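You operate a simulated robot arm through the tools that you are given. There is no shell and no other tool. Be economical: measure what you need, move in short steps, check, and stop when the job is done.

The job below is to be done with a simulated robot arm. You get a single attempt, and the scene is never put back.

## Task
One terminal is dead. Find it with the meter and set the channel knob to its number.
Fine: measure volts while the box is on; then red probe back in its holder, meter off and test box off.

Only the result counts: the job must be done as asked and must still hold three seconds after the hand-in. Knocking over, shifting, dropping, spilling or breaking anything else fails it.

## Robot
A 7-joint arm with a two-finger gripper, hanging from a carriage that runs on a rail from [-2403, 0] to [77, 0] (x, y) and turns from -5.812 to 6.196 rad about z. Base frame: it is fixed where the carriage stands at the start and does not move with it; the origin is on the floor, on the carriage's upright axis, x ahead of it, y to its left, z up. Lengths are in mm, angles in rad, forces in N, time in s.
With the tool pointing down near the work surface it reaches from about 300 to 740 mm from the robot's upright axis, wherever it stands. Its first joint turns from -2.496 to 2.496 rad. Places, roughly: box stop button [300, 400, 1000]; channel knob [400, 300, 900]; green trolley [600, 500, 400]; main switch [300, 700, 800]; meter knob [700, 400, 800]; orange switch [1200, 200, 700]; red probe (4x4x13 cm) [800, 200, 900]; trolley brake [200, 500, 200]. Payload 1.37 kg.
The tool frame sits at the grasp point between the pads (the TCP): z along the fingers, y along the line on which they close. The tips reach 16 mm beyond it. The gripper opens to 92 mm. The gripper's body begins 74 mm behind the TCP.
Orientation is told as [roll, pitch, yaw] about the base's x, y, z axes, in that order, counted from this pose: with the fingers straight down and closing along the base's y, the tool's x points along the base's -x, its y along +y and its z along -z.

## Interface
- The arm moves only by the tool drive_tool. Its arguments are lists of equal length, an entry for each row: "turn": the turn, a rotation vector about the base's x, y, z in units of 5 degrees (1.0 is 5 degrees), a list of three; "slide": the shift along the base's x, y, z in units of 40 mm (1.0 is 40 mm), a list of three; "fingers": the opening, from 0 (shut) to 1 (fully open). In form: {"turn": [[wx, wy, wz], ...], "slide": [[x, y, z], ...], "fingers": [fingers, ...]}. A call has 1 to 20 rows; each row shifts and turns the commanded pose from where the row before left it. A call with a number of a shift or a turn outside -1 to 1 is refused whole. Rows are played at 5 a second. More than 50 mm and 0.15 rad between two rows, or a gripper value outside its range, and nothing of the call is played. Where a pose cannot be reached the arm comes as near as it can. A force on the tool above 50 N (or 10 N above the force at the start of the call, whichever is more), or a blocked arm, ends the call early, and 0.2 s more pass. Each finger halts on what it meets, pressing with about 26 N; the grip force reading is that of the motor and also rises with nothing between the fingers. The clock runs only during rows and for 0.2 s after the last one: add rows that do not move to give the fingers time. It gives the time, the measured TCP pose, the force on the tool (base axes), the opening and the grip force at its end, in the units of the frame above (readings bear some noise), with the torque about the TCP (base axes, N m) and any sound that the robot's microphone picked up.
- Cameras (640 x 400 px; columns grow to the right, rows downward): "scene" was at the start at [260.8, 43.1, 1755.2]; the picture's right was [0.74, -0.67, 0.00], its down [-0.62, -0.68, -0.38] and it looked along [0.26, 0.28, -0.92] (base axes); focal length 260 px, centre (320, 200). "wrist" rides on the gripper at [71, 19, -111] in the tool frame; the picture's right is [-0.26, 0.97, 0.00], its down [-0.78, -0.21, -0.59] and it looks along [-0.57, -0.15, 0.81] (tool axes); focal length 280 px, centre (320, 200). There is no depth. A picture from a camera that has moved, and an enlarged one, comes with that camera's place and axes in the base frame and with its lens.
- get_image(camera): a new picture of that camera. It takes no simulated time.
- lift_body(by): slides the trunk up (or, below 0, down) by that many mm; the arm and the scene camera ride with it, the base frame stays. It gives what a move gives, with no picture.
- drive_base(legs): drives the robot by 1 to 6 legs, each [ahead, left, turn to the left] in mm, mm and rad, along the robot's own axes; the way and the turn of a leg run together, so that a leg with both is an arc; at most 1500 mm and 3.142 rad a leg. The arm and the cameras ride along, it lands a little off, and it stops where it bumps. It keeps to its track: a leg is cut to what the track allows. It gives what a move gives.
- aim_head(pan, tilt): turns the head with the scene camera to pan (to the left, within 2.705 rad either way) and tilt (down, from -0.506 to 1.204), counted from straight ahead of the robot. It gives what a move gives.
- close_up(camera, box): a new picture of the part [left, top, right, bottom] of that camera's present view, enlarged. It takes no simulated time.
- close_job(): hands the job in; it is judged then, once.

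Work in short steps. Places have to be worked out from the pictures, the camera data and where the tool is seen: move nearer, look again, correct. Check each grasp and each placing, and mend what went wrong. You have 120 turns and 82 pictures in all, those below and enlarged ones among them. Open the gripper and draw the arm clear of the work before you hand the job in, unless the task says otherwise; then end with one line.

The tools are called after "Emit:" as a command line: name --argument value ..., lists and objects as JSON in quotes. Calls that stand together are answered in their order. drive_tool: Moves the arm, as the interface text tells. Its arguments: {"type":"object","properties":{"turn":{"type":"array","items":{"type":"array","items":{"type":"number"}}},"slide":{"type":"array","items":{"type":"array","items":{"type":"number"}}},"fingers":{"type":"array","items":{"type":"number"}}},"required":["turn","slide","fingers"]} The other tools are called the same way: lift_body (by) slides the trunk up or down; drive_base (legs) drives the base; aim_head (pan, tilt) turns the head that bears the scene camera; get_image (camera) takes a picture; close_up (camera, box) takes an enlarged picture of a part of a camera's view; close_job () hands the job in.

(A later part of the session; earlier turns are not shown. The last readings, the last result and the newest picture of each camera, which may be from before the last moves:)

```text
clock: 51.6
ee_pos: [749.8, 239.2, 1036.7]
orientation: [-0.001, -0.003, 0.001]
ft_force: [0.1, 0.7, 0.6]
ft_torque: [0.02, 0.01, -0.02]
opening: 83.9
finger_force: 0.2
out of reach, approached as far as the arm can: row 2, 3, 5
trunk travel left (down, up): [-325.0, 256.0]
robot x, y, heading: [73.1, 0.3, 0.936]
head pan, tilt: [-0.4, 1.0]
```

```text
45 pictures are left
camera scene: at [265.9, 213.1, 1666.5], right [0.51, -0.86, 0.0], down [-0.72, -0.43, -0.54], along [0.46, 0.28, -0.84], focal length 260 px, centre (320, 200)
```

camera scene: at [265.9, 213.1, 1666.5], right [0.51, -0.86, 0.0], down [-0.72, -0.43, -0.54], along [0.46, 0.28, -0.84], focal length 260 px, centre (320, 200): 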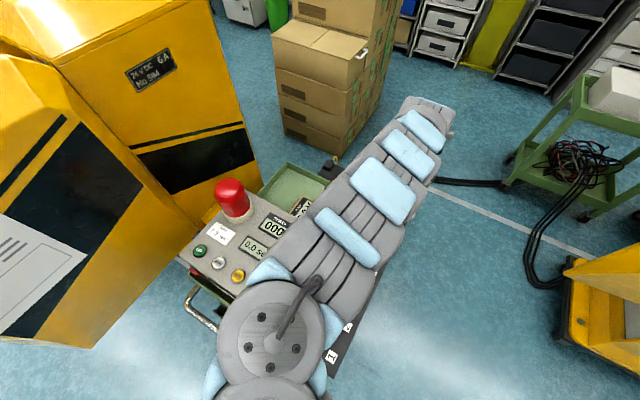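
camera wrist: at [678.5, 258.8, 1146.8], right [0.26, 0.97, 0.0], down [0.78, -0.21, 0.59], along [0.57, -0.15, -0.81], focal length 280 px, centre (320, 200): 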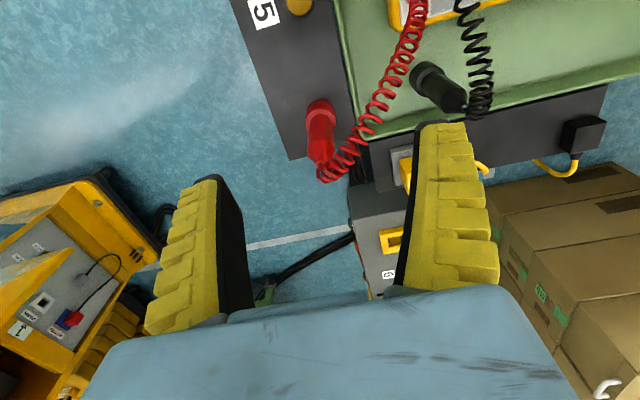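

The probe stands upright in its ring. I'll shift toward it for a second view to triangulate.

Emit:
drive_tool --turn '[[0, 0, 0], [0, 0, 0], [0, 0, 0]]' --slide '[[0.5, -0.3, 0], [0.5, 0, -0.5], [0, 0, 0]]' --fingers '[1, 1, 1]'

Emit:
get_image --camera "wrist"

```text
clock: 52.4
ee_pos: [791.8, 224.7, 1017.6]
orientation: [-0.001, -0.003, 0.0]
ft_force: [0.3, -0.1, 0.4]
ft_torque: [0.04, 0.02, 0.04]
opening: 91.8
finger_force: 0.1
trunk travel left (down, up): [-325.0, 256.0]
robot x, y, heading: [73.6, -2.0, 0.935]
head pan, tilt: [-0.4, 1.0]
```

```text
44 pictures are left
camera wrist: at [720.6, 245.2, 1127.4], right [0.26, 0.97, 0.0], down [0.78, -0.21, 0.59], along [0.57, -0.15, -0.81], focal length 280 px, centre (320, 200)
```

wrist: 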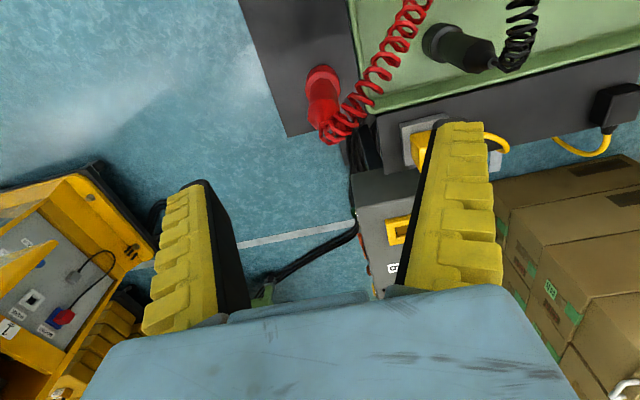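

Probe triangulates to about (801, 229), ring ~780, top ~900. Centre over it and descend to where the tips pass its top, then look.

Emit:
drive_tool --turn '[[0, 0, 0], [0, 0, 0], [0, 0, 0], [0, 0, 0]]' --slide '[[0.22, 0.1, -0.5], [0, 0, -1], [0, 0, -0.8], [0, 0, 0]]' --fingers '[1, 1, 1, 1]'

Emit:
get_image --camera "wrist"

```text
clock: 53.4
ee_pos: [799.0, 229.5, 924.0]
orientation: [0.001, -0.004, 0.004]
ft_force: [-1.7, -0.5, 0.3]
ft_torque: [-0.01, -0.01, 0.03]
opening: 92.0
finger_force: 0.0
trunk travel left (down, up): [-325.0, 256.0]
robot x, y, heading: [74.0, 1.2, 0.937]
head pan, tilt: [-0.4, 1.0]
```

```text
43 pictures are left
camera wrist: at [727.8, 249.2, 1033.7], right [0.26, 0.97, 0.0], down [0.78, -0.21, 0.59], along [0.57, -0.15, -0.81], focal length 280 px, centre (320, 200)
```

wrist: 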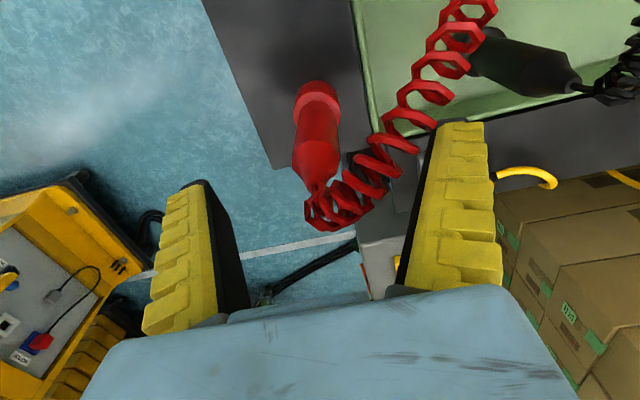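

Probe axis near (805, 228). I'll turn the tool -45° so the fingers close across the cable's drape, and descend.

Emit:
drive_tool --turn '[[0, 0, -1], [0, 0, -1], [0, 0, -1], [0, 0, -1], [0, 0, -1], [0, 0, -1], [0, 0, -1], [0, 0, -1], [0, 0, -1], [0, 0, 0], [0, 0, 0], [0, 0, 0]]' --slide '[[0.15, -0.03, 0], [0, 0, 0], [0, 0, 0], [0, 0, 0], [0, 0, 0], [0, 0, 0], [0, 0, 0], [0, 0, 0], [0, 0, 0], [0, 0, -0.5], [0, 0, 0], [0, 0, 0]]' --fingers '[1, 1, 1, 1, 1, 1, 1, 1, 1, 1, 1, 1]'

Emit:
get_image --camera "wrist"

```text
clock: 56.0
ee_pos: [806.2, 229.5, 903.0]
orientation: [0.0, -0.002, -0.783]
ft_force: [0.5, 0.6, 0.3]
ft_torque: [-0.02, 0.03, -0.01]
opening: 91.8
finger_force: 0.1
trunk travel left (down, up): [-325.0, 256.0]
robot x, y, heading: [69.7, 1.8, 0.936]
head pan, tilt: [-0.4, 1.0]
```

```text
42 pictures are left
camera wrist: at [769.5, 295.6, 1013.3], right [0.87, 0.5, 0.0], down [0.4, -0.7, 0.59], along [0.3, -0.51, -0.81], focal length 280 px, centre (320, 200)
```

wrist: 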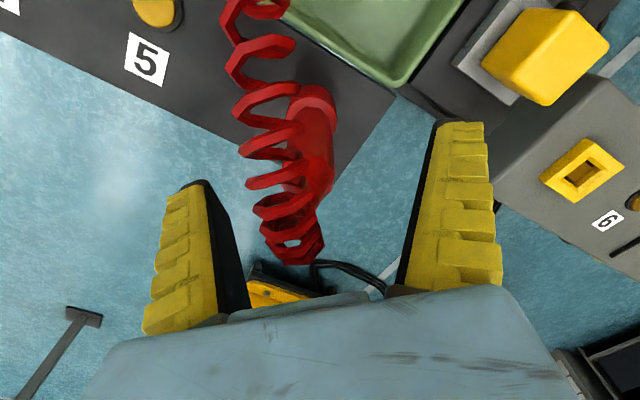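

Nearly centred. Descend 33 mm and close on the body.

Emit:
drive_tool --turn '[[0, 0, 0], [0, 0, 0], [0, 0, 0], [0, 0, 0], [0, 0, 0], [0, 0, 0], [0, 0, 0]]' --slide '[[-0.08, -0.05, -0.4], [0, 0, -0.4], [0, 0, 0], [0, 0, 0], [0, 0, 0], [0, 0, 0], [0, 0, 0]]' --fingers '[1, 1, 0.8, 0.5, 0.3, 0.1, 0.1]'

Emit:
get_image --camera "wrist"

```text
clock: 57.6
ee_pos: [802.4, 227.5, 871.7]
orientation: [0.0, -0.004, -0.783]
ft_force: [0.4, 0.0, 1.4]
ft_torque: [-0.04, -0.03, 0.01]
opening: 20.5
finger_force: 26.0
trunk travel left (down, up): [-325.0, 256.0]
robot x, y, heading: [76.2, 0.5, 0.94]
head pan, tilt: [-0.4, 1.0]
```

```text
41 pictures are left
camera wrist: at [766.1, 292.5, 981.0], right [0.87, 0.5, 0.0], down [0.4, -0.7, 0.59], along [0.3, -0.51, -0.81], focal length 280 px, centre (320, 200)
```

wrist: 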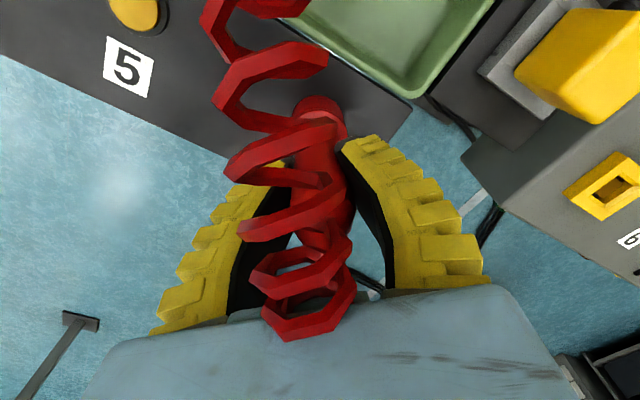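

Gripped. Holder pose recorded: (802.4, 227.5, 871.7), yaw -0.783. Lift straight up 110 mm.

Emit:
drive_tool --turn '[[0, 0, 0], [0, 0, 0], [0, 0, 0], [0, 0, 0], [0, 0, 0], [0, 0, 0]]' --slide '[[0, 0, 0.3], [0, 0, 0.6], [0, 0, 0.6], [0, 0, 0.7], [0, 0, 0.6], [0, 0, 0]]' --fingers '[0.1, 0.1, 0.1, 0.1, 0.1, 0.1]'

Emit:
get_image --camera "wrist"

Emit:
get_image --camera "scene"

```text
clock: 59.0
ee_pos: [802.9, 226.8, 982.5]
orientation: [0.001, -0.005, -0.785]
ft_force: [-0.5, -0.4, -0.9]
ft_torque: [-0.02, 0.0, -0.01]
opening: 19.7
finger_force: 26.4
trunk travel left (down, up): [-325.0, 256.0]
robot x, y, heading: [74.6, -2.2, 0.935]
head pan, tilt: [-0.4, 1.0]
```

```text
40 pictures are left
camera wrist: at [767.1, 292.2, 1092.5], right [0.87, 0.5, 0.0], down [0.4, -0.7, 0.59], along [0.3, -0.51, -0.81], focal length 280 px, centre (320, 200)
```

wrist: 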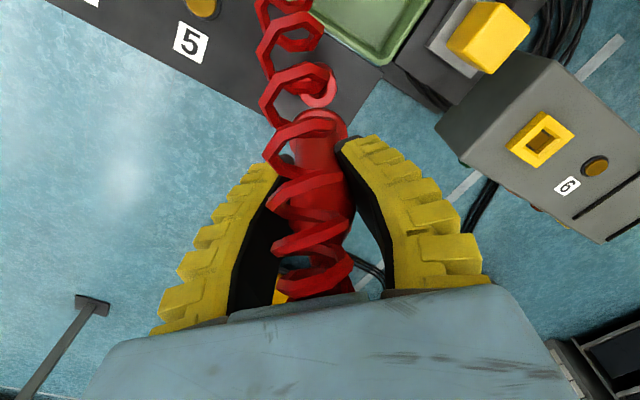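

```text
39 pictures are left
camera scene: at [265.8, 213.2, 1666.4], right [0.51, -0.86, 0.0], down [-0.72, -0.43, -0.54], along [0.46, 0.28, -0.84], focal length 260 px, centre (320, 200)
```

scene: 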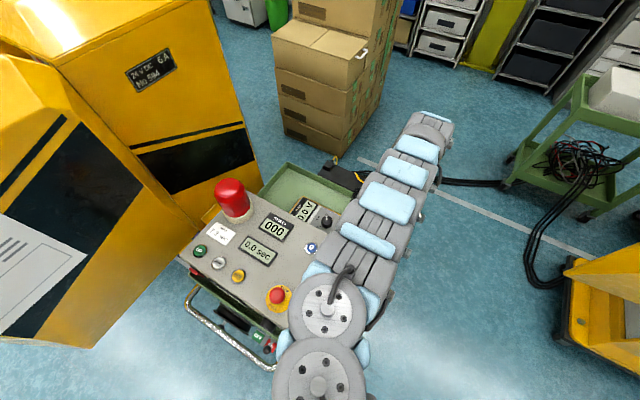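

The probe is out of its ring. Terminals work out at x ≈ 303, 397, 490, 583, 679, y ≈ 241, z ≈ 790. Move above terminal 5 and come down part-way.

Emit:
drive_tool --turn '[[0, 0, 0], [0, 0, 0], [0, 0, 0], [0, 0, 0], [0, 0, 0], [0, 0, 0], [0, 0, 0]]' --slide '[[-0.8, 0.1, 0], [-0.8, 0.1, 0], [-0.8, 0.1, 0], [-0.7, 0.05, 0], [0, 0, -0.9], [0, 0, -0.8], [0, 0, 0]]' --fingers '[0.1, 0.1, 0.1, 0.1, 0.1, 0.1, 0.1]'

Emit:
get_image --camera "wrist"

Emit:
get_image --camera "scene"

```text
clock: 60.6
ee_pos: [722.1, 254.8, 895.9]
orientation: [0.001, -0.004, -0.785]
ft_force: [0.1, 0.4, -0.8]
ft_torque: [0.0, -0.01, -0.07]
opening: 15.3
finger_force: 26.0
out of reach, approached as far as the arm can: row 3, 4
trunk travel left (down, up): [-325.0, 256.0]
robot x, y, heading: [71.9, -0.1, 0.935]
head pan, tilt: [-0.4, 1.0]
```

```text
38 pictures are left
camera wrist: at [685.1, 319.3, 1006.2], right [0.87, 0.5, 0.0], down [0.4, -0.7, 0.59], along [0.3, -0.51, -0.81], focal length 280 px, centre (320, 200)
```

wrist: 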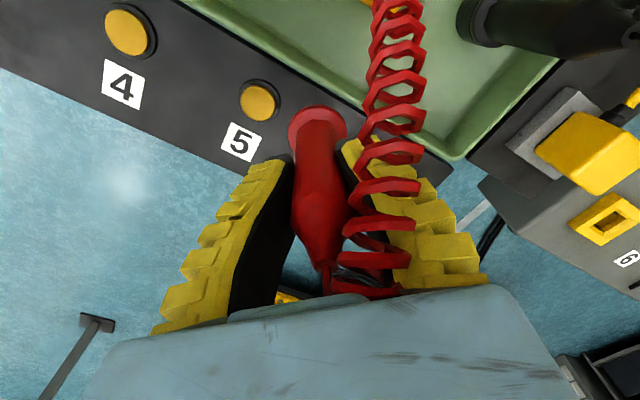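

```text
37 pictures are left
camera scene: at [265.8, 213.1, 1666.5], right [0.51, -0.86, 0.0], down [-0.72, -0.43, -0.54], along [0.46, 0.28, -0.84], focal length 260 px, centre (320, 200)
```

scene: 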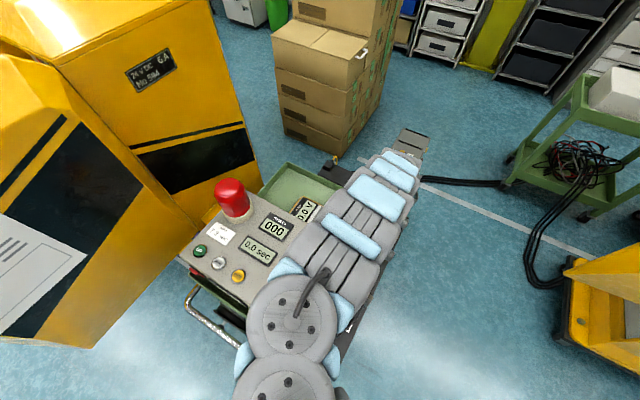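

Inner reach limits at this trunk height; raise the trunk 100 mm, then move over terminal 5.

Emit:
lift_body --by 100

Emit:
drive_tool --turn '[[0, 0, 0], [0, 0, 0], [0, 0, 0], [0, 0, 0], [0, 0, 0]]' --slide '[[0, 0, -0.8], [-0.55, -0.17, -0.5], [-0.54, -0.18, -0.4], [0, 0, -0.5], [0, 0, 0]]' --fingers '[0.1, 0.1, 0.1, 0.1, 0.1]'

Emit:
get_image --camera "wrist"

Emit:
get_image --camera "scene"

```text
clock: 61.9
ee_pos: [721.1, 254.8, 995.9]
orientation: [0.0, -0.003, -0.783]
ft_force: [0.5, 0.6, -1.3]
ft_torque: [0.01, -0.02, -0.02]
opening: 14.9
finger_force: 26.4
trunk travel left (down, up): [-425.0, 156.0]
robot x, y, heading: [73.8, -1.2, 0.937]
head pan, tilt: [-0.4, 1.0]
```

```text
clock: 63.1
ee_pos: [678.2, 242.4, 908.9]
orientation: [0.0, -0.002, -0.782]
ft_force: [0.7, -0.3, 0.4]
ft_torque: [-0.03, -0.03, -0.01]
opening: 14.7
finger_force: 25.8
trunk travel left (down, up): [-425.0, 156.0]
robot x, y, heading: [72.1, -0.8, 0.929]
head pan, tilt: [-0.4, 1.0]
```

```text
36 pictures are left
camera wrist: at [642.0, 306.7, 1018.2], right [0.87, 0.5, 0.0], down [0.4, -0.7, 0.59], along [0.3, -0.51, -0.81], focal length 280 px, centre (320, 200)
```

wrist: 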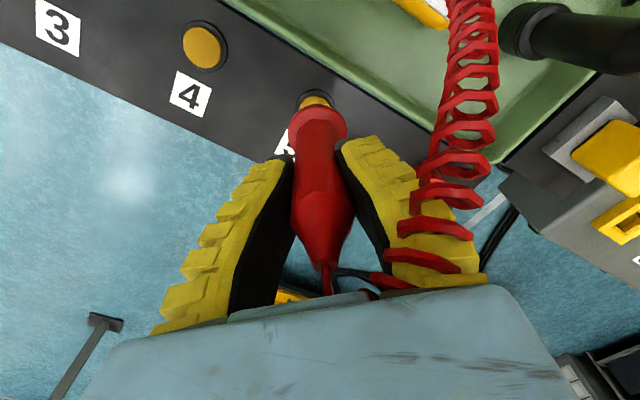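

```text
35 pictures are left
camera scene: at [265.8, 213.2, 1766.5], right [0.51, -0.86, 0.0], down [-0.72, -0.43, -0.54], along [0.46, 0.28, -0.84], focal length 260 px, centre (320, 200)
```

scene: 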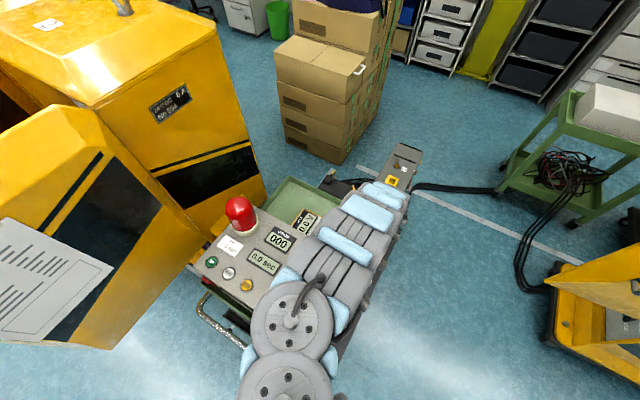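

The probe is above terminal 5 and the display can be seen. Descend 10 mm gently and read force and meter.

Emit:
drive_tool --turn '[[0, 0, 0], [0, 0, 0], [0, 0, 0], [0, 0, 0]]' --slide '[[0, 0, -0.1], [0, 0, -0.1], [0, 0, -0.1], [0, 0, 0]]' --fingers '[0.1, 0.1, 0.1, 0.1]'

Emit:
close_up --camera "scene" --box '[290, 202, 338, 232]'

```text
clock: 64.1
ee_pos: [678.3, 240.6, 896.0]
orientation: [0.0, -0.004, -0.783]
ft_force: [-0.4, -0.7, -1.3]
ft_torque: [-0.01, 0.05, 0.04]
opening: 14.6
finger_force: 25.9
trunk travel left (down, up): [-425.0, 156.0]
robot x, y, heading: [73.6, 1.2, 0.934]
head pan, tilt: [-0.4, 1.0]
```

```text
13.33 times, centred on (314, 217) of scene
camera zoom: at [265.9, 213.1, 1766.5], right [0.51, -0.86, 0.0], down [-0.72, -0.43, -0.54], along [0.46, 0.28, -0.84], focal length 3462 px, centre (400, -27)
```

zoom: 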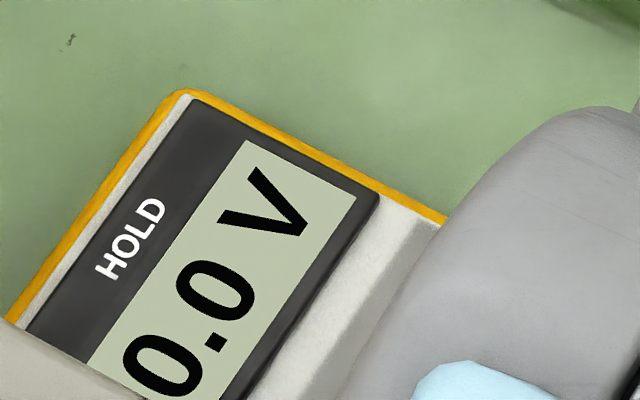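

No contact yet; go lower in small steps.

Emit:
drive_tool --turn '[[0, 0, 0], [0, 0, 0], [0, 0, 0], [0, 0, 0], [0, 0, 0]]' --slide '[[0, 0, -0.1], [0, 0, -0.1], [0, 0, -0.1], [0, 0, 0], [0, 0, 0]]' --fingers '[0.1, 0.1, 0.1, 0.1, 0.1]'

Emit:
get_image --camera "wrist"

```text
clock: 65.3
ee_pos: [677.6, 241.1, 884.5]
orientation: [0.0, -0.005, -0.784]
ft_force: [1.1, 0.1, -0.3]
ft_torque: [-0.02, -0.02, 0.0]
opening: 14.8
finger_force: 26.5
trunk travel left (down, up): [-425.0, 156.0]
robot x, y, heading: [71.0, 3.3, 0.933]
head pan, tilt: [-0.4, 1.0]
```

```text
33 pictures are left
camera wrist: at [640.9, 305.7, 994.0], right [0.87, 0.5, 0.0], down [0.4, -0.7, 0.59], along [0.3, -0.51, -0.81], focal length 280 px, centre (320, 200)
```

wrist: 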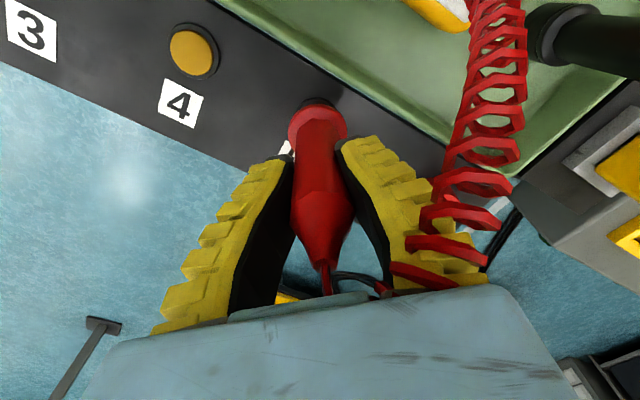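

Emit:
drive_tool --turn '[[0, 0, 0], [0, 0, 0], [0, 0, 0], [0, 0, 0]]' --slide '[[0, 0, -0.1], [0, 0, -0.1], [0, 0, 0], [0, 0, 0]]' --fingers '[0.1, 0.1, 0.1, 0.1]'

Emit:
drive_tool --turn '[[0, 0, 0], [0, 0, 0], [0, 0, 0]]' --slide '[[0, 0, -0.1], [0, 0, 0], [0, 0, 0]]' --fingers '[0.1, 0.1, 0.1]'

Emit:
close_up --camera "scene" --box '[290, 202, 338, 232]'

```text
clock: 66.3
ee_pos: [676.6, 241.7, 874.7]
orientation: [-0.001, -0.003, -0.784]
ft_force: [-0.1, 0.3, -1.5]
ft_torque: [0.03, 0.04, -0.01]
opening: 14.1
finger_force: 26.0
trunk travel left (down, up): [-425.0, 156.0]
robot x, y, heading: [70.6, -3.2, 0.934]
head pan, tilt: [-0.4, 1.0]
```

```text
clock: 67.1
ee_pos: [679.5, 242.0, 873.3]
orientation: [0.001, -0.005, -0.785]
ft_force: [-2.1, 1.1, 21.4]
ft_torque: [0.14, 0.18, -0.02]
opening: 15.5
finger_force: 26.2
trunk travel left (down, up): [-425.0, 156.0]
robot x, y, heading: [71.7, -0.6, 0.935]
head pan, tilt: [-0.4, 1.0]
```

```text
13.33 times, centred on (314, 217) of scene
camera zoom: at [266.3, 213.6, 1767.0], right [0.51, -0.86, 0.0], down [-0.72, -0.43, -0.54], along [0.47, 0.28, -0.84], focal length 3462 px, centre (400, -27)
```

zoom: 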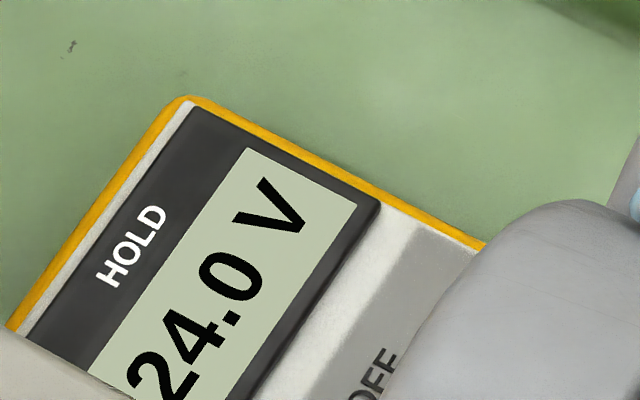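

Terminal 5 reads 24.0 V: live. Rise and go to terminal 4.

Emit:
drive_tool --turn '[[0, 0, 0], [0, 0, 0], [0, 0, 0], [0, 0, 0], [0, 0, 0], [0, 0, 0]]' --slide '[[0, 0, 0.8], [-0.8, 0, 0], [-0.8, 0, 0], [-0.75, 0, 0], [0, 0, -0.3], [0, 0, 0]]' --fingers '[0.1, 0.1, 0.1, 0.1, 0.1, 0.1]'

Emit:
get_image --camera "wrist"

Emit:
get_image --camera "scene"

```text
clock: 68.5
ee_pos: [618.9, 243.6, 889.1]
orientation: [0.001, -0.004, -0.784]
ft_force: [0.0, 0.7, -0.5]
ft_torque: [-0.02, -0.01, 0.01]
opening: 15.2
finger_force: 25.5
out of reach, approached as far as the arm can: row 3, 4
trunk travel left (down, up): [-425.0, 156.0]
robot x, y, heading: [69.6, 0.7, 0.934]
head pan, tilt: [-0.4, 1.0]
```

```text
31 pictures are left
camera wrist: at [582.0, 307.8, 999.4], right [0.87, 0.5, 0.0], down [0.4, -0.7, 0.59], along [0.3, -0.51, -0.81], focal length 280 px, centre (320, 200)
```

wrist: 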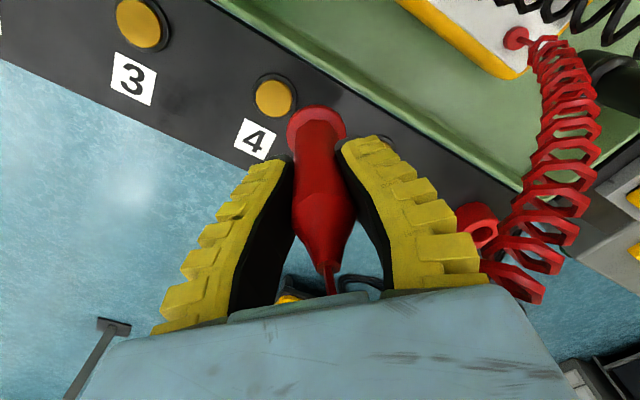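

```text
30 pictures are left
camera scene: at [265.8, 213.1, 1766.5], right [0.51, -0.86, 0.0], down [-0.72, -0.43, -0.54], along [0.46, 0.28, -0.84], focal length 260 px, centre (320, 200)
```

scene: 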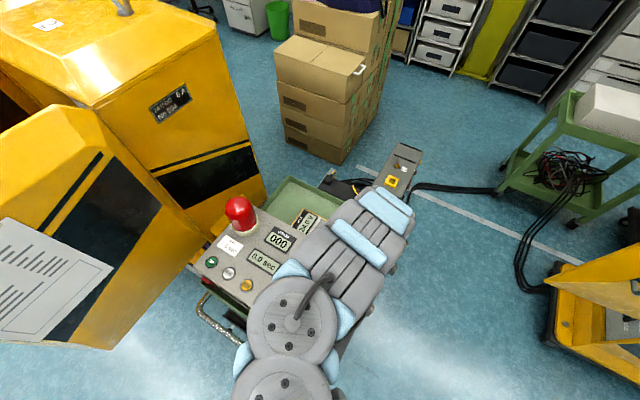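

The carriage can do the stepping. First check whether the display still holds the old value.

Emit:
close_up --camera "scene" --box '[290, 202, 338, 232]'

Emit:
drive_base --legs '[[-21, 29, 0]]'

```text
13.33 times, centred on (314, 217) of scene
camera zoom: at [265.8, 213.1, 1766.5], right [0.51, -0.86, 0.0], down [-0.72, -0.43, -0.54], along [0.46, 0.28, -0.84], focal length 3462 px, centre (400, -27)
```

zoom: 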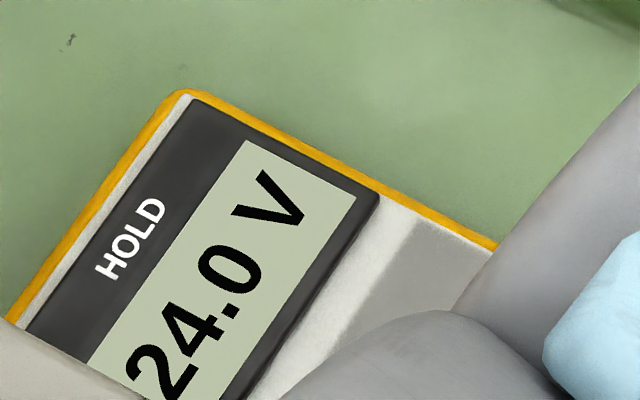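

```text
clock: 69.4
ee_pos: [583.8, 243.4, 890.1]
orientation: [0.0, -0.002, -0.783]
ft_force: [-0.4, 0.2, -0.8]
ft_torque: [-0.01, 0.0, 0.01]
opening: 15.3
finger_force: 26.3
trunk travel left (down, up): [-425.0, 156.0]
robot x, y, heading: [36.5, 2.4, 0.933]
head pan, tilt: [-0.4, 1.0]
```

The meter holds the last touched value, so contact must be confirmed by force. Lower onto terminal 4.

Emit:
drive_tool --turn '[[0, 0, 0], [0, 0, 0], [0, 0, 0], [0, 0, 0], [0, 0, 0], [0, 0, 0]]' --slide '[[0, -0.03, -0.2], [0, 0, -0.13], [0, 0, -0.1], [0, 0, -0.06], [0, 0, 0], [0, 0, 0]]' --fingers '[0.1, 0.1, 0.1, 0.1, 0.1, 0.1]'

Emit:
close_up --camera "scene" --box '[290, 190, 354, 230]'

Emit:
get_image --camera "wrist"

```text
clock: 70.8
ee_pos: [585.4, 241.7, 871.5]
orientation: [0.0, -0.004, -0.784]
ft_force: [-2.5, 0.4, 22.9]
ft_torque: [0.01, 0.13, 0.01]
opening: 17.4
finger_force: 26.1
trunk travel left (down, up): [-425.0, 156.0]
robot x, y, heading: [36.8, -2.6, 0.939]
head pan, tilt: [-0.4, 1.0]
```

```text
10.00 times, centred on (322, 210) of scene
camera zoom: at [230.8, 213.5, 1766.9], right [0.51, -0.86, 0.0], down [-0.72, -0.43, -0.54], along [0.47, 0.28, -0.84], focal length 2596 px, centre (300, 100)
```

zoom: 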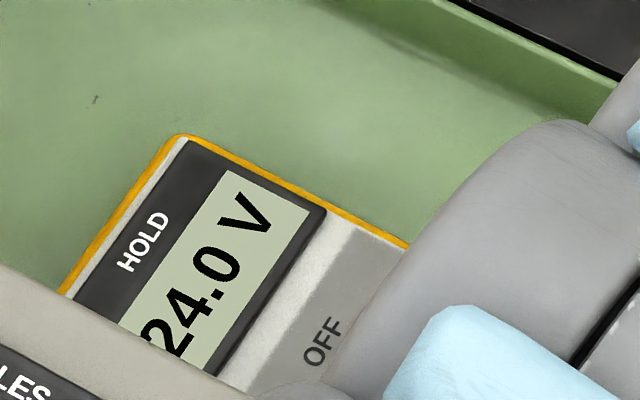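

```text
27 pictures are left
camera wrist: at [548.9, 306.8, 981.2], right [0.87, 0.5, 0.0], down [0.4, -0.7, 0.59], along [0.3, -0.51, -0.81], focal length 280 px, centre (320, 200)
```

wrist: 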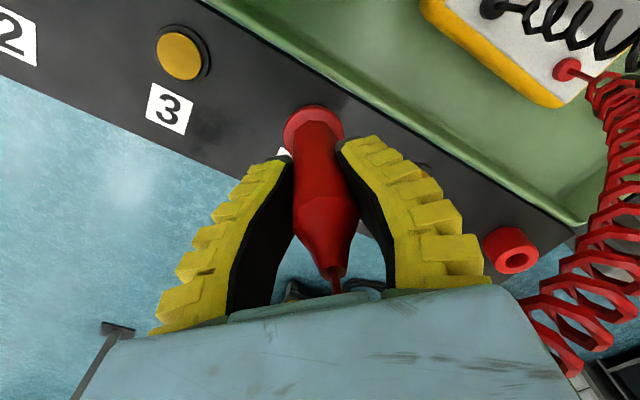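

Terminal 4: contact felt, 24.0 V. Rise, carriage one pitch back, to terminal 3.

Emit:
drive_tool --turn '[[0, 0, 0], [0, 0, 0]]' --slide '[[0, 0, 0.5], [0, 0, 0]]' --fingers '[0.1, 0.1]'

Emit:
drive_base --legs '[[-55.8, 75.5, 0]]'

Emit:
get_image --camera "wrist"

```text
clock: 71.4
ee_pos: [584.1, 240.8, 891.1]
orientation: [-0.001, -0.002, -0.785]
ft_force: [0.4, -0.6, -0.7]
ft_torque: [-0.01, -0.02, 0.0]
opening: 17.4
finger_force: 25.8
trunk travel left (down, up): [-425.0, 156.0]
robot x, y, heading: [34.8, 1.5, 0.935]
head pan, tilt: [-0.4, 1.0]
```

```text
clock: 72.5
ee_pos: [489.3, 242.1, 892.5]
orientation: [0.0, -0.004, -0.782]
ft_force: [0.1, -0.7, -0.8]
ft_torque: [-0.03, 0.02, 0.0]
opening: 16.9
finger_force: 26.0
trunk travel left (down, up): [-425.0, 156.0]
robot x, y, heading: [-53.1, -5.2, 0.935]
head pan, tilt: [-0.4, 1.0]
```

```text
26 pictures are left
camera wrist: at [451.8, 306.5, 1001.7], right [0.87, 0.5, 0.0], down [0.4, -0.7, 0.59], along [0.3, -0.51, -0.81], focal length 280 px, centre (320, 200)
```

wrist: 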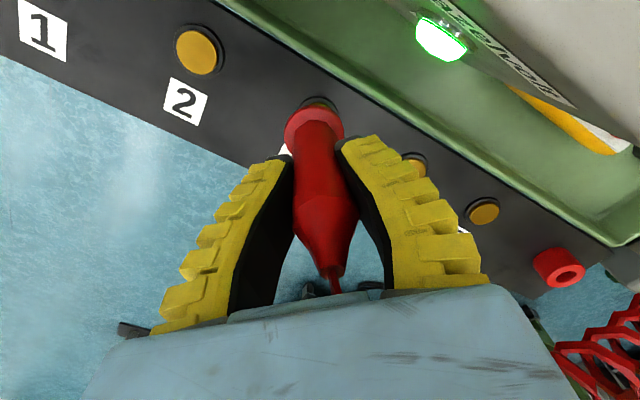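

Aligned with terminal 3. To keep the wrist camera away from the box I turn the tool back to yaw 0 first, then lower.

Emit:
drive_tool --turn '[[0, 0, 1], [0, 0, 1], [0, 0, 1], [0, 0, 1], [0, 0, 1], [0, 0, 1], [0, 0, 1], [0, 0, 1], [0, 0, 1], [0, 0, 0], [0, 0, 0], [0, 0, 0], [0, 0, 0], [0, 0, 0], [0, 0, 0]]' --slide '[[0, 0, 0], [0, 0, 0], [0, 0, 0], [0, 0, 0], [0, 0, 0], [0, 0, 0], [0, 0, 0], [0, 0, 0], [0, 0, 0], [0, 0, -0.2], [0, 0, -0.13], [0, 0, -0.1], [0, 0, -0.1], [0, 0, 0], [0, 0, 0]]' --fingers '[0.1, 0.1, 0.1, 0.1, 0.1, 0.1, 0.1, 0.1, 0.1, 0.1, 0.1, 0.1, 0.1, 0.1, 0.1]'

Emit:
get_image --camera "wrist"

Emit:
get_image --camera "scene"

```text
clock: 75.7
ee_pos: [492.0, 242.3, 871.7]
orientation: [0.001, -0.005, 0.003]
ft_force: [-2.9, -1.5, 21.3]
ft_torque: [-0.06, 0.22, 0.01]
opening: 16.7
finger_force: 26.3
trunk travel left (down, up): [-425.0, 156.0]
robot x, y, heading: [-58.8, -1.1, 0.938]
head pan, tilt: [-0.4, 1.0]
```

```text
25 pictures are left
camera wrist: at [419.7, 262.5, 981.0], right [0.26, 0.97, 0.0], down [0.78, -0.21, 0.59], along [0.57, -0.15, -0.81], focal length 280 px, centre (320, 200)
```

wrist: 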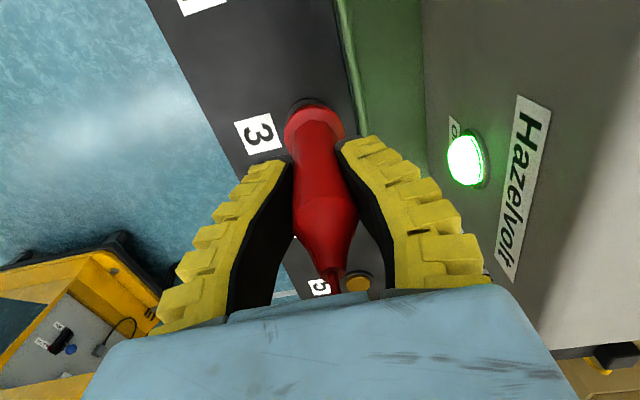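

```text
24 pictures are left
camera scene: at [135.9, 213.7, 1766.9], right [0.51, -0.86, 0.0], down [-0.72, -0.43, -0.54], along [0.46, 0.28, -0.84], focal length 260 px, centre (320, 200)
```

scene: 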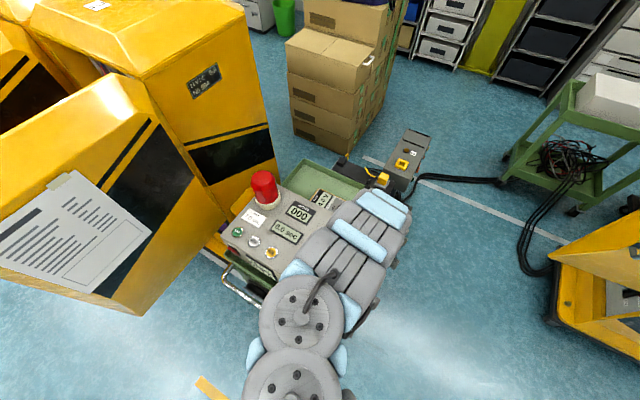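

Emit:
close_up --camera "scene" --box '[300, 180, 348, 210]'

```text
13.33 times, centred on (324, 195) of scene
camera zoom: at [135.9, 213.7, 1766.9], right [0.51, -0.86, 0.0], down [-0.72, -0.43, -0.54], along [0.46, 0.28, -0.84], focal length 3462 px, centre (267, 267)
```

zoom: 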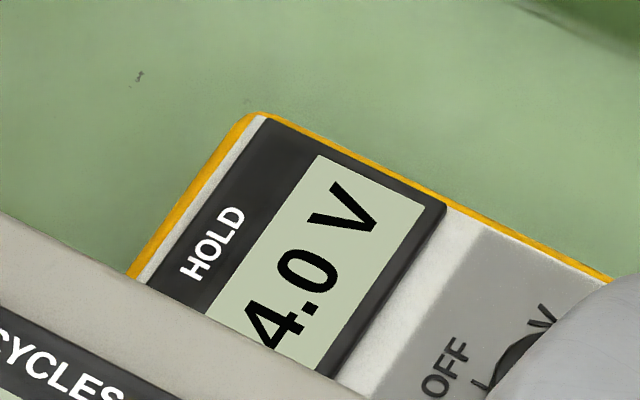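

Terminal 3 also reads (2)4.0 V. On to terminal 2.

Emit:
drive_tool --turn '[[0, 0, 0], [0, 0, 0]]' --slide '[[0, 0, 0.5], [0, 0, 0]]' --fingers '[0.1, 0.1]'

Emit:
drive_base --legs '[[-55.8, 75.5, 0]]'

Emit:
get_image --camera "wrist"

```text
clock: 76.3
ee_pos: [488.6, 241.9, 891.7]
orientation: [0.001, -0.002, 0.003]
ft_force: [-0.9, 1.0, 0.1]
ft_torque: [-0.03, -0.03, -0.02]
opening: 16.6
finger_force: 25.5
trunk travel left (down, up): [-425.0, 156.0]
robot x, y, heading: [-56.3, 0.2, 0.937]
head pan, tilt: [-0.4, 1.0]
```

```text
clock: 77.4
ee_pos: [393.0, 242.1, 890.2]
orientation: [0.0, -0.003, 0.001]
ft_force: [0.0, 0.1, -1.3]
ft_torque: [0.0, -0.02, -0.01]
opening: 16.2
finger_force: 26.1
trunk travel left (down, up): [-425.0, 156.0]
robot x, y, heading: [-152.1, -4.2, 0.937]
head pan, tilt: [-0.4, 1.0]
```

```text
22 pictures are left
camera wrist: at [322.7, 261.8, 1000.8], right [0.26, 0.97, 0.0], down [0.78, -0.21, 0.59], along [0.57, -0.15, -0.81], focal length 280 px, centre (320, 200)
```

wrist: 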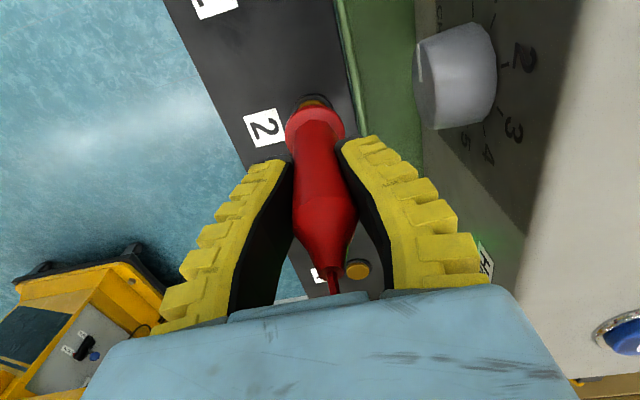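

Emit:
drive_tool --turn '[[0, 0, 0], [0, 0, 0], [0, 0, 0], [0, 0, 0], [0, 0, 0], [0, 0, 0]]' --slide '[[0.08, 0, -0.2], [0, 0, -0.13], [0, 0, -0.1], [0, 0, -0.1], [0, 0, 0], [0, 0, 0]]' --fingers '[0.1, 0.1, 0.1, 0.1, 0.1, 0.1]'

Emit:
aim_head --pan -0.4 --tilt 0.8

Emit:
close_up --camera "scene" --box '[270, 200, 430, 300]'

```text
clock: 78.8
ee_pos: [398.7, 242.2, 870.4]
orientation: [-0.001, -0.006, 0.004]
ft_force: [-2.3, -0.8, 21.7]
ft_torque: [-0.09, 0.24, 0.01]
opening: 16.8
finger_force: 26.1
trunk travel left (down, up): [-425.0, 156.0]
robot x, y, heading: [-152.5, 3.0, 0.939]
head pan, tilt: [-0.4, 1.0]
```

```text
clock: 79.5
ee_pos: [399.9, 242.0, 870.7]
orientation: [0.0, -0.004, 0.001]
ft_force: [-0.3, 0.1, 19.7]
ft_torque: [-0.08, 0.06, 0.04]
opening: 17.0
finger_force: 26.5
trunk travel left (down, up): [-425.0, 156.0]
robot x, y, heading: [-154.3, -0.7, 0.933]
head pan, tilt: [-0.4, 0.799]
```

```text
4.00 times, centred on (350, 250) of scene
camera zoom: at [50.1, 219.1, 1781.9], right [0.51, -0.86, 0.0], down [-0.62, -0.37, -0.7], along [0.6, 0.36, -0.72], focal length 1039 px, centre (200, 0)
```

zoom: 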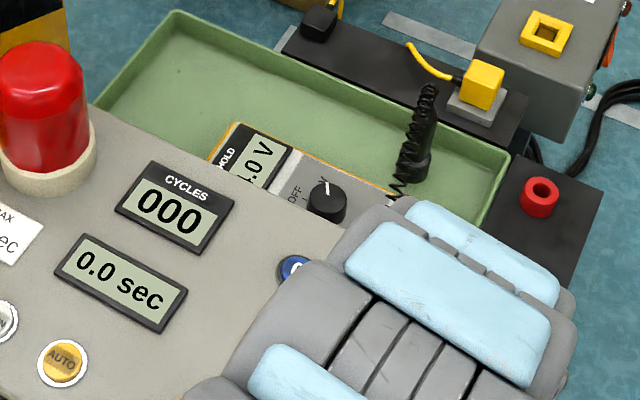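

Emit:
close_up --camera "scene" --box '[320, 230, 352, 250]'

```text
16.00 times, centred on (336, 240) of scene
camera zoom: at [50.1, 219.1, 1781.9], right [0.51, -0.86, 0.0], down [-0.62, -0.37, -0.7], along [0.6, 0.36, -0.72], focal length 4154 px, centre (64, -440)
```

zoom: 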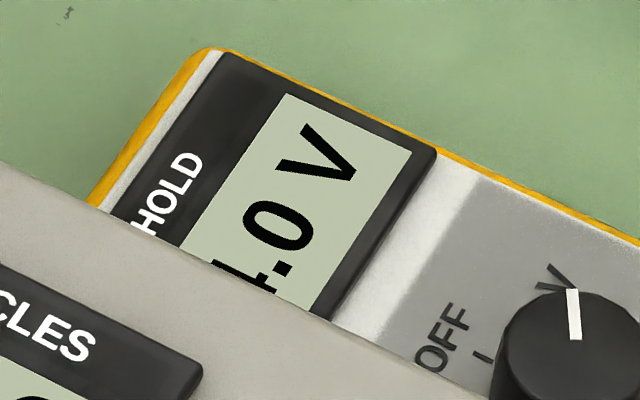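

Still a 4 before the point: terminal 2 live. Terminal 1 next.

Emit:
drive_tool --turn '[[0, 0, 0], [0, 0, 0]]' --slide '[[0, 0, 0.5], [0, 0, 0]]' --fingers '[0.1, 0.1]'

Emit:
drive_base --legs '[[-55.5, 75, 0]]'

Emit:
get_image --camera "wrist"

```text
clock: 80.2
ee_pos: [397.3, 241.6, 890.0]
orientation: [0.0, -0.003, 0.002]
ft_force: [0.0, 0.3, -0.3]
ft_torque: [-0.04, -0.01, 0.02]
opening: 16.9
finger_force: 26.1
trunk travel left (down, up): [-425.0, 156.0]
robot x, y, heading: [-153.5, -2.1, 0.938]
head pan, tilt: [-0.4, 0.799]
```

```text
clock: 81.3
ee_pos: [305.8, 240.0, 890.4]
orientation: [0.0, -0.005, -0.001]
ft_force: [-0.1, 0.6, -0.6]
ft_torque: [0.01, 0.0, 0.0]
opening: 16.4
finger_force: 25.9
trunk travel left (down, up): [-425.0, 156.0]
robot x, y, heading: [-243.1, 0.6, 0.939]
head pan, tilt: [-0.4, 0.799]
```

```text
19 pictures are left
camera wrist: at [234.6, 260.9, 1000.0], right [0.26, 0.97, 0.0], down [0.78, -0.21, 0.59], along [0.57, -0.15, -0.81], focal length 280 px, centre (320, 200)
```

wrist: 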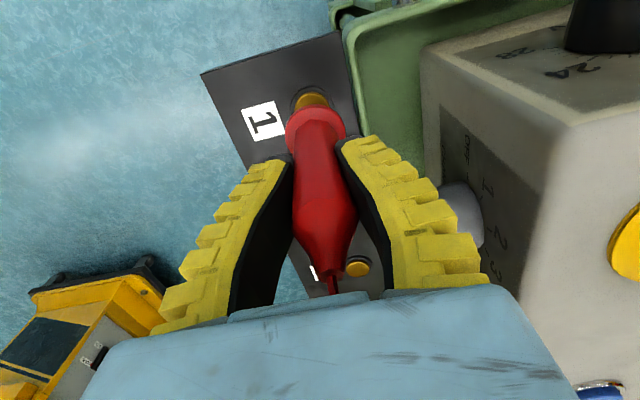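

Emit:
drive_tool --turn '[[0, 0, 0], [0, 0, 0], [0, 0, 0], [0, 0, 0], [0, 0, 0], [0, 0, 0]]' --slide '[[-0.06, 0.02, -0.2], [0, 0, -0.13], [0, 0, -0.1], [0, 0, -0.1], [0, 0, 0], [0, 0, 0]]' --fingers '[0.1, 0.1, 0.1, 0.1, 0.1, 0.1]'

Emit:
close_up --camera "scene" --box '[320, 200, 384, 240]'

```text
clock: 82.7
ee_pos: [305.0, 243.4, 870.3]
orientation: [0.0, -0.005, 0.0]
ft_force: [-2.5, -0.7, 21.7]
ft_torque: [-0.1, 0.25, -0.02]
opening: 16.6
finger_force: 26.2
trunk travel left (down, up): [-425.0, 156.0]
robot x, y, heading: [-240.0, -2.4, 0.936]
head pan, tilt: [-0.4, 0.799]
```

```text
10.00 times, centred on (352, 220) of scene
camera zoom: at [-40.9, 218.8, 1782.0], right [0.51, -0.86, 0.0], down [-0.62, -0.37, -0.7], along [0.6, 0.36, -0.72], focal length 2596 px, centre (0, 0)
```

zoom: 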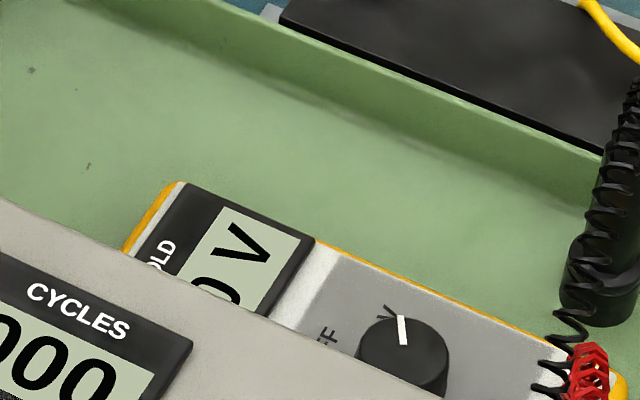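

The display is hidden from here, but the meter holds the value; rise and drive back along the rail to read it.

Emit:
drive_tool --turn '[[0, 0, 0], [0, 0, 0], [0, 0, 0]]' --slide '[[0, 0, 0.8], [0, 0, 0.9], [0, 0, 0]]' --fingers '[0.1, 0.1, 0.1]'

Emit:
drive_base --legs '[[186, -252.5, 0]]'

Emit:
close_up --camera "scene" --box '[260, 200, 420, 300]'

```text
clock: 83.5
ee_pos: [316.2, 243.6, 922.2]
orientation: [-0.003, 0.0, 0.0]
ft_force: [0.4, -0.2, 0.5]
ft_torque: [0.0, 0.02, 0.0]
opening: 16.5
finger_force: 26.2
out of reach, approached as far as the arm can: row 2
trunk travel left (down, up): [-425.0, 156.0]
robot x, y, heading: [-240.8, -0.0, 0.937]
head pan, tilt: [-0.4, 0.799]
```

```text
clock: 85.6
ee_pos: [626.5, 250.4, 922.0]
orientation: [0.0, -0.001, 0.009]
ft_force: [-0.4, 0.8, -1.3]
ft_torque: [-0.03, -0.02, 0.0]
opening: 16.2
finger_force: 26.6
trunk travel left (down, up): [-425.0, 156.0]
robot x, y, heading: [67.3, 0.5, 0.941]
head pan, tilt: [-0.4, 0.799]
```

```text
4.00 times, centred on (340, 250) of scene
camera zoom: at [269.2, 220.6, 1781.6], right [0.52, -0.86, 0.0], down [-0.61, -0.37, -0.7], along [0.6, 0.36, -0.72], focal length 1039 px, centre (240, 0)
```

zoom: 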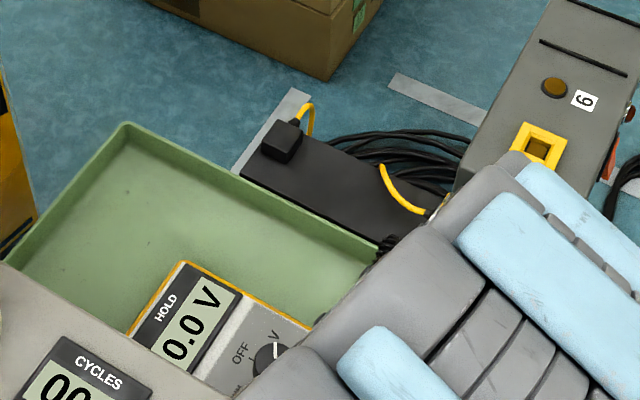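

Terminal 1 reads 0.0 V: it is the dead one. Now carry the probe back above its holder.

Emit:
drive_tool --turn '[[0, 0, 0], [0, 0, -1], [0, 0, -1], [0, 0, -1], [0, 0, -1], [0, 0, -1], [0, 0, -1], [0, 0, -1], [0, 0, -1], [0, 0, -1], [0, 0, 0]]' --slide '[[0.3, 0, 0.9], [0.5, -0.06, 0.5], [0.5, -0.07, 0.5], [0.5, -0.07, 0.5], [0.5, -0.07, 0], [0.5, -0.07, 0], [0.5, -0.07, 0], [0.5, -0.07, 0], [0.5, -0.07, 0], [0.1, 0, 0], [0, 0, 0]]' --fingers '[0.1, 0.1, 0.1, 0.1, 0.1, 0.1, 0.1, 0.1, 0.1, 0.1, 0.1]'

Emit:
lift_body --by -95

Emit:
get_image --camera "wrist"

```text
clock: 88.0
ee_pos: [804.5, 228.9, 1006.4]
orientation: [0.0, 0.001, -0.777]
ft_force: [0.4, 0.7, -0.9]
ft_torque: [0.02, 0.02, 0.03]
opening: 15.4
finger_force: 25.8
out of reach, approached as far as the arm can: row 1
trunk travel left (down, up): [-425.0, 156.0]
robot x, y, heading: [68.6, -0.0, 0.946]
head pan, tilt: [-0.4, 0.799]
```

```text
clock: 89.3
ee_pos: [803.4, 229.5, 911.8]
orientation: [-0.001, 0.0, -0.776]
ft_force: [-0.3, 0.9, -1.3]
ft_torque: [0.0, 0.01, -0.01]
opening: 15.5
finger_force: 25.4
trunk travel left (down, up): [-330.0, 251.0]
robot x, y, heading: [68.4, 2.7, 0.947]
head pan, tilt: [-0.4, 0.799]
```

```text
16 pictures are left
camera wrist: at [767.1, 293.3, 1022.1], right [0.86, 0.51, 0.0], down [0.41, -0.7, 0.59], along [0.3, -0.51, -0.81], focal length 280 px, centre (320, 200)
```

wrist: 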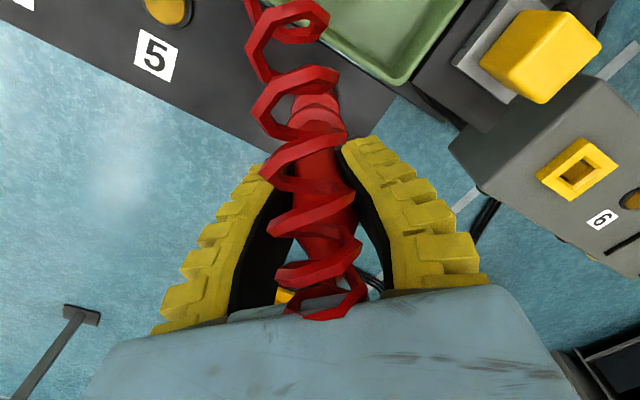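

The ring lies just behind the collar on the same line, as over the terminals. Descend to just above the recorded height, watching force.

Emit:
drive_tool --turn '[[0, 0, 0], [0, 0, 0], [0, 0, 0], [0, 0, 0]]' --slide '[[-0.02, -0.04, -0.2], [0, 0, -0.2], [0, 0, -0.1], [0, 0, 0]]' --fingers '[0.1, 0.1, 0.1, 0.1]'

Emit:
close_up --camera "wrist" --box '[240, 60, 400, 160]'

```text
clock: 90.3
ee_pos: [801.8, 227.0, 891.9]
orientation: [0.0, 0.0, -0.775]
ft_force: [-0.1, -0.4, -0.4]
ft_torque: [0.0, -0.02, -0.01]
opening: 15.2
finger_force: 26.5
trunk travel left (down, up): [-330.0, 251.0]
robot x, y, heading: [66.6, 0.2, 0.942]
head pan, tilt: [-0.4, 0.799]
```

```text
4.00 times, centred on (320, 110) of wrist
camera zoom: at [764.8, 291.5, 1001.9], right [0.86, 0.51, 0.0], down [0.41, -0.7, 0.59], along [0.3, -0.51, -0.81], focal length 1122 px, centre (320, 560)
```

zoom: 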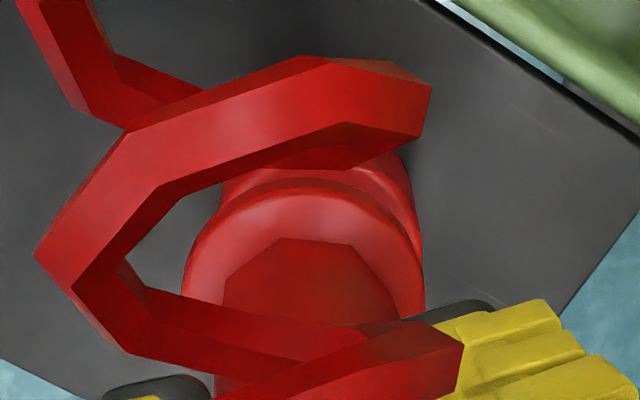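

The collar appears ~2 mm left of the ring; correct by (+1.8, +1) and descend in small steps.

Emit:
drive_tool --turn '[[0, 0, 0], [0, 0, 0], [0, 0, 0], [0, 0, 0], [0, 0, 0]]' --slide '[[0.045, 0.025, -0.1], [0, 0, -0.1], [0, 0, -0.1], [0, 0, 0], [0, 0, 0]]' --fingers '[0.1, 0.1, 0.1, 0.1, 0.1]'

```text
clock: 91.5
ee_pos: [805.8, 225.9, 878.6]
orientation: [-0.003, 0.0, -0.778]
ft_force: [4.9, -4.1, -2.8]
ft_torque: [-0.3, -0.4, 0.01]
opening: 18.0
finger_force: 26.3
trunk travel left (down, up): [-330.0, 251.0]
robot x, y, heading: [68.3, 1.7, 0.946]
head pan, tilt: [-0.4, 0.799]
```

Light lateral contact pushing toward (+x, -y): it is entering the ring. Yield that way and go on down slowly.

Emit:
drive_tool --turn '[[0, 0, 0], [0, 0, 0], [0, 0, 0], [0, 0, 0]]' --slide '[[0.04, -0.04, 0], [0, 0, -0.1], [0, 0, 0], [0, 0, 0]]' --fingers '[0.1, 0.1, 0.1, 0.1]'

Emit:
close_up --camera "wrist" --box '[200, 60, 440, 210]'

```text
clock: 92.5
ee_pos: [807.1, 227.0, 875.2]
orientation: [0.0, -0.001, -0.774]
ft_force: [0.1, 0.2, -0.7]
ft_torque: [0.0, 0.02, -0.01]
opening: 17.3
finger_force: 26.2
trunk travel left (down, up): [-330.0, 251.0]
robot x, y, heading: [68.9, -1.6, 0.947]
head pan, tilt: [-0.4, 0.799]
```

```text
2.67 times, centred on (320, 135) of wrist
camera zoom: at [769.3, 290.7, 986.1], right [0.86, 0.51, 0.0], down [0.41, -0.7, 0.59], along [0.3, -0.51, -0.81], focal length 748 px, centre (320, 373)
```

zoom: 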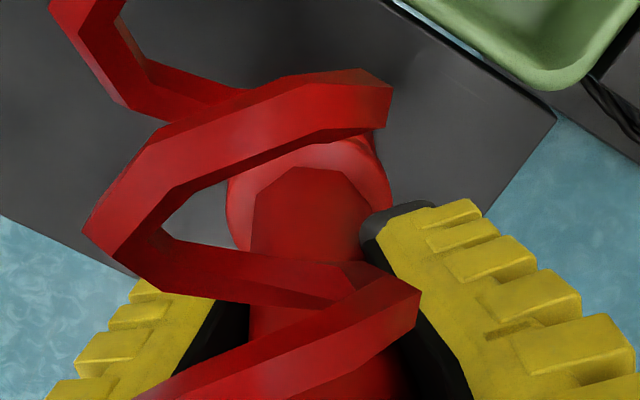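

Force is free again; continue down.

Emit:
drive_tool --turn '[[0, 0, 0], [0, 0, 0], [0, 0, 0], [0, 0, 0]]' --slide '[[0, 0, -0.08], [0, 0, -0.08], [0, 0, 0], [0, 0, 0]]' --fingers '[0.1, 0.1, 0.1, 0.1]'

```text
clock: 93.5
ee_pos: [806.5, 225.4, 868.1]
orientation: [0.0, 0.0, -0.774]
ft_force: [-0.2, -0.5, -0.1]
ft_torque: [0.03, 0.01, 0.01]
opening: 16.9
finger_force: 26.2
trunk travel left (down, up): [-330.0, 251.0]
robot x, y, heading: [67.9, 1.6, 0.949]
head pan, tilt: [-0.4, 0.799]
```

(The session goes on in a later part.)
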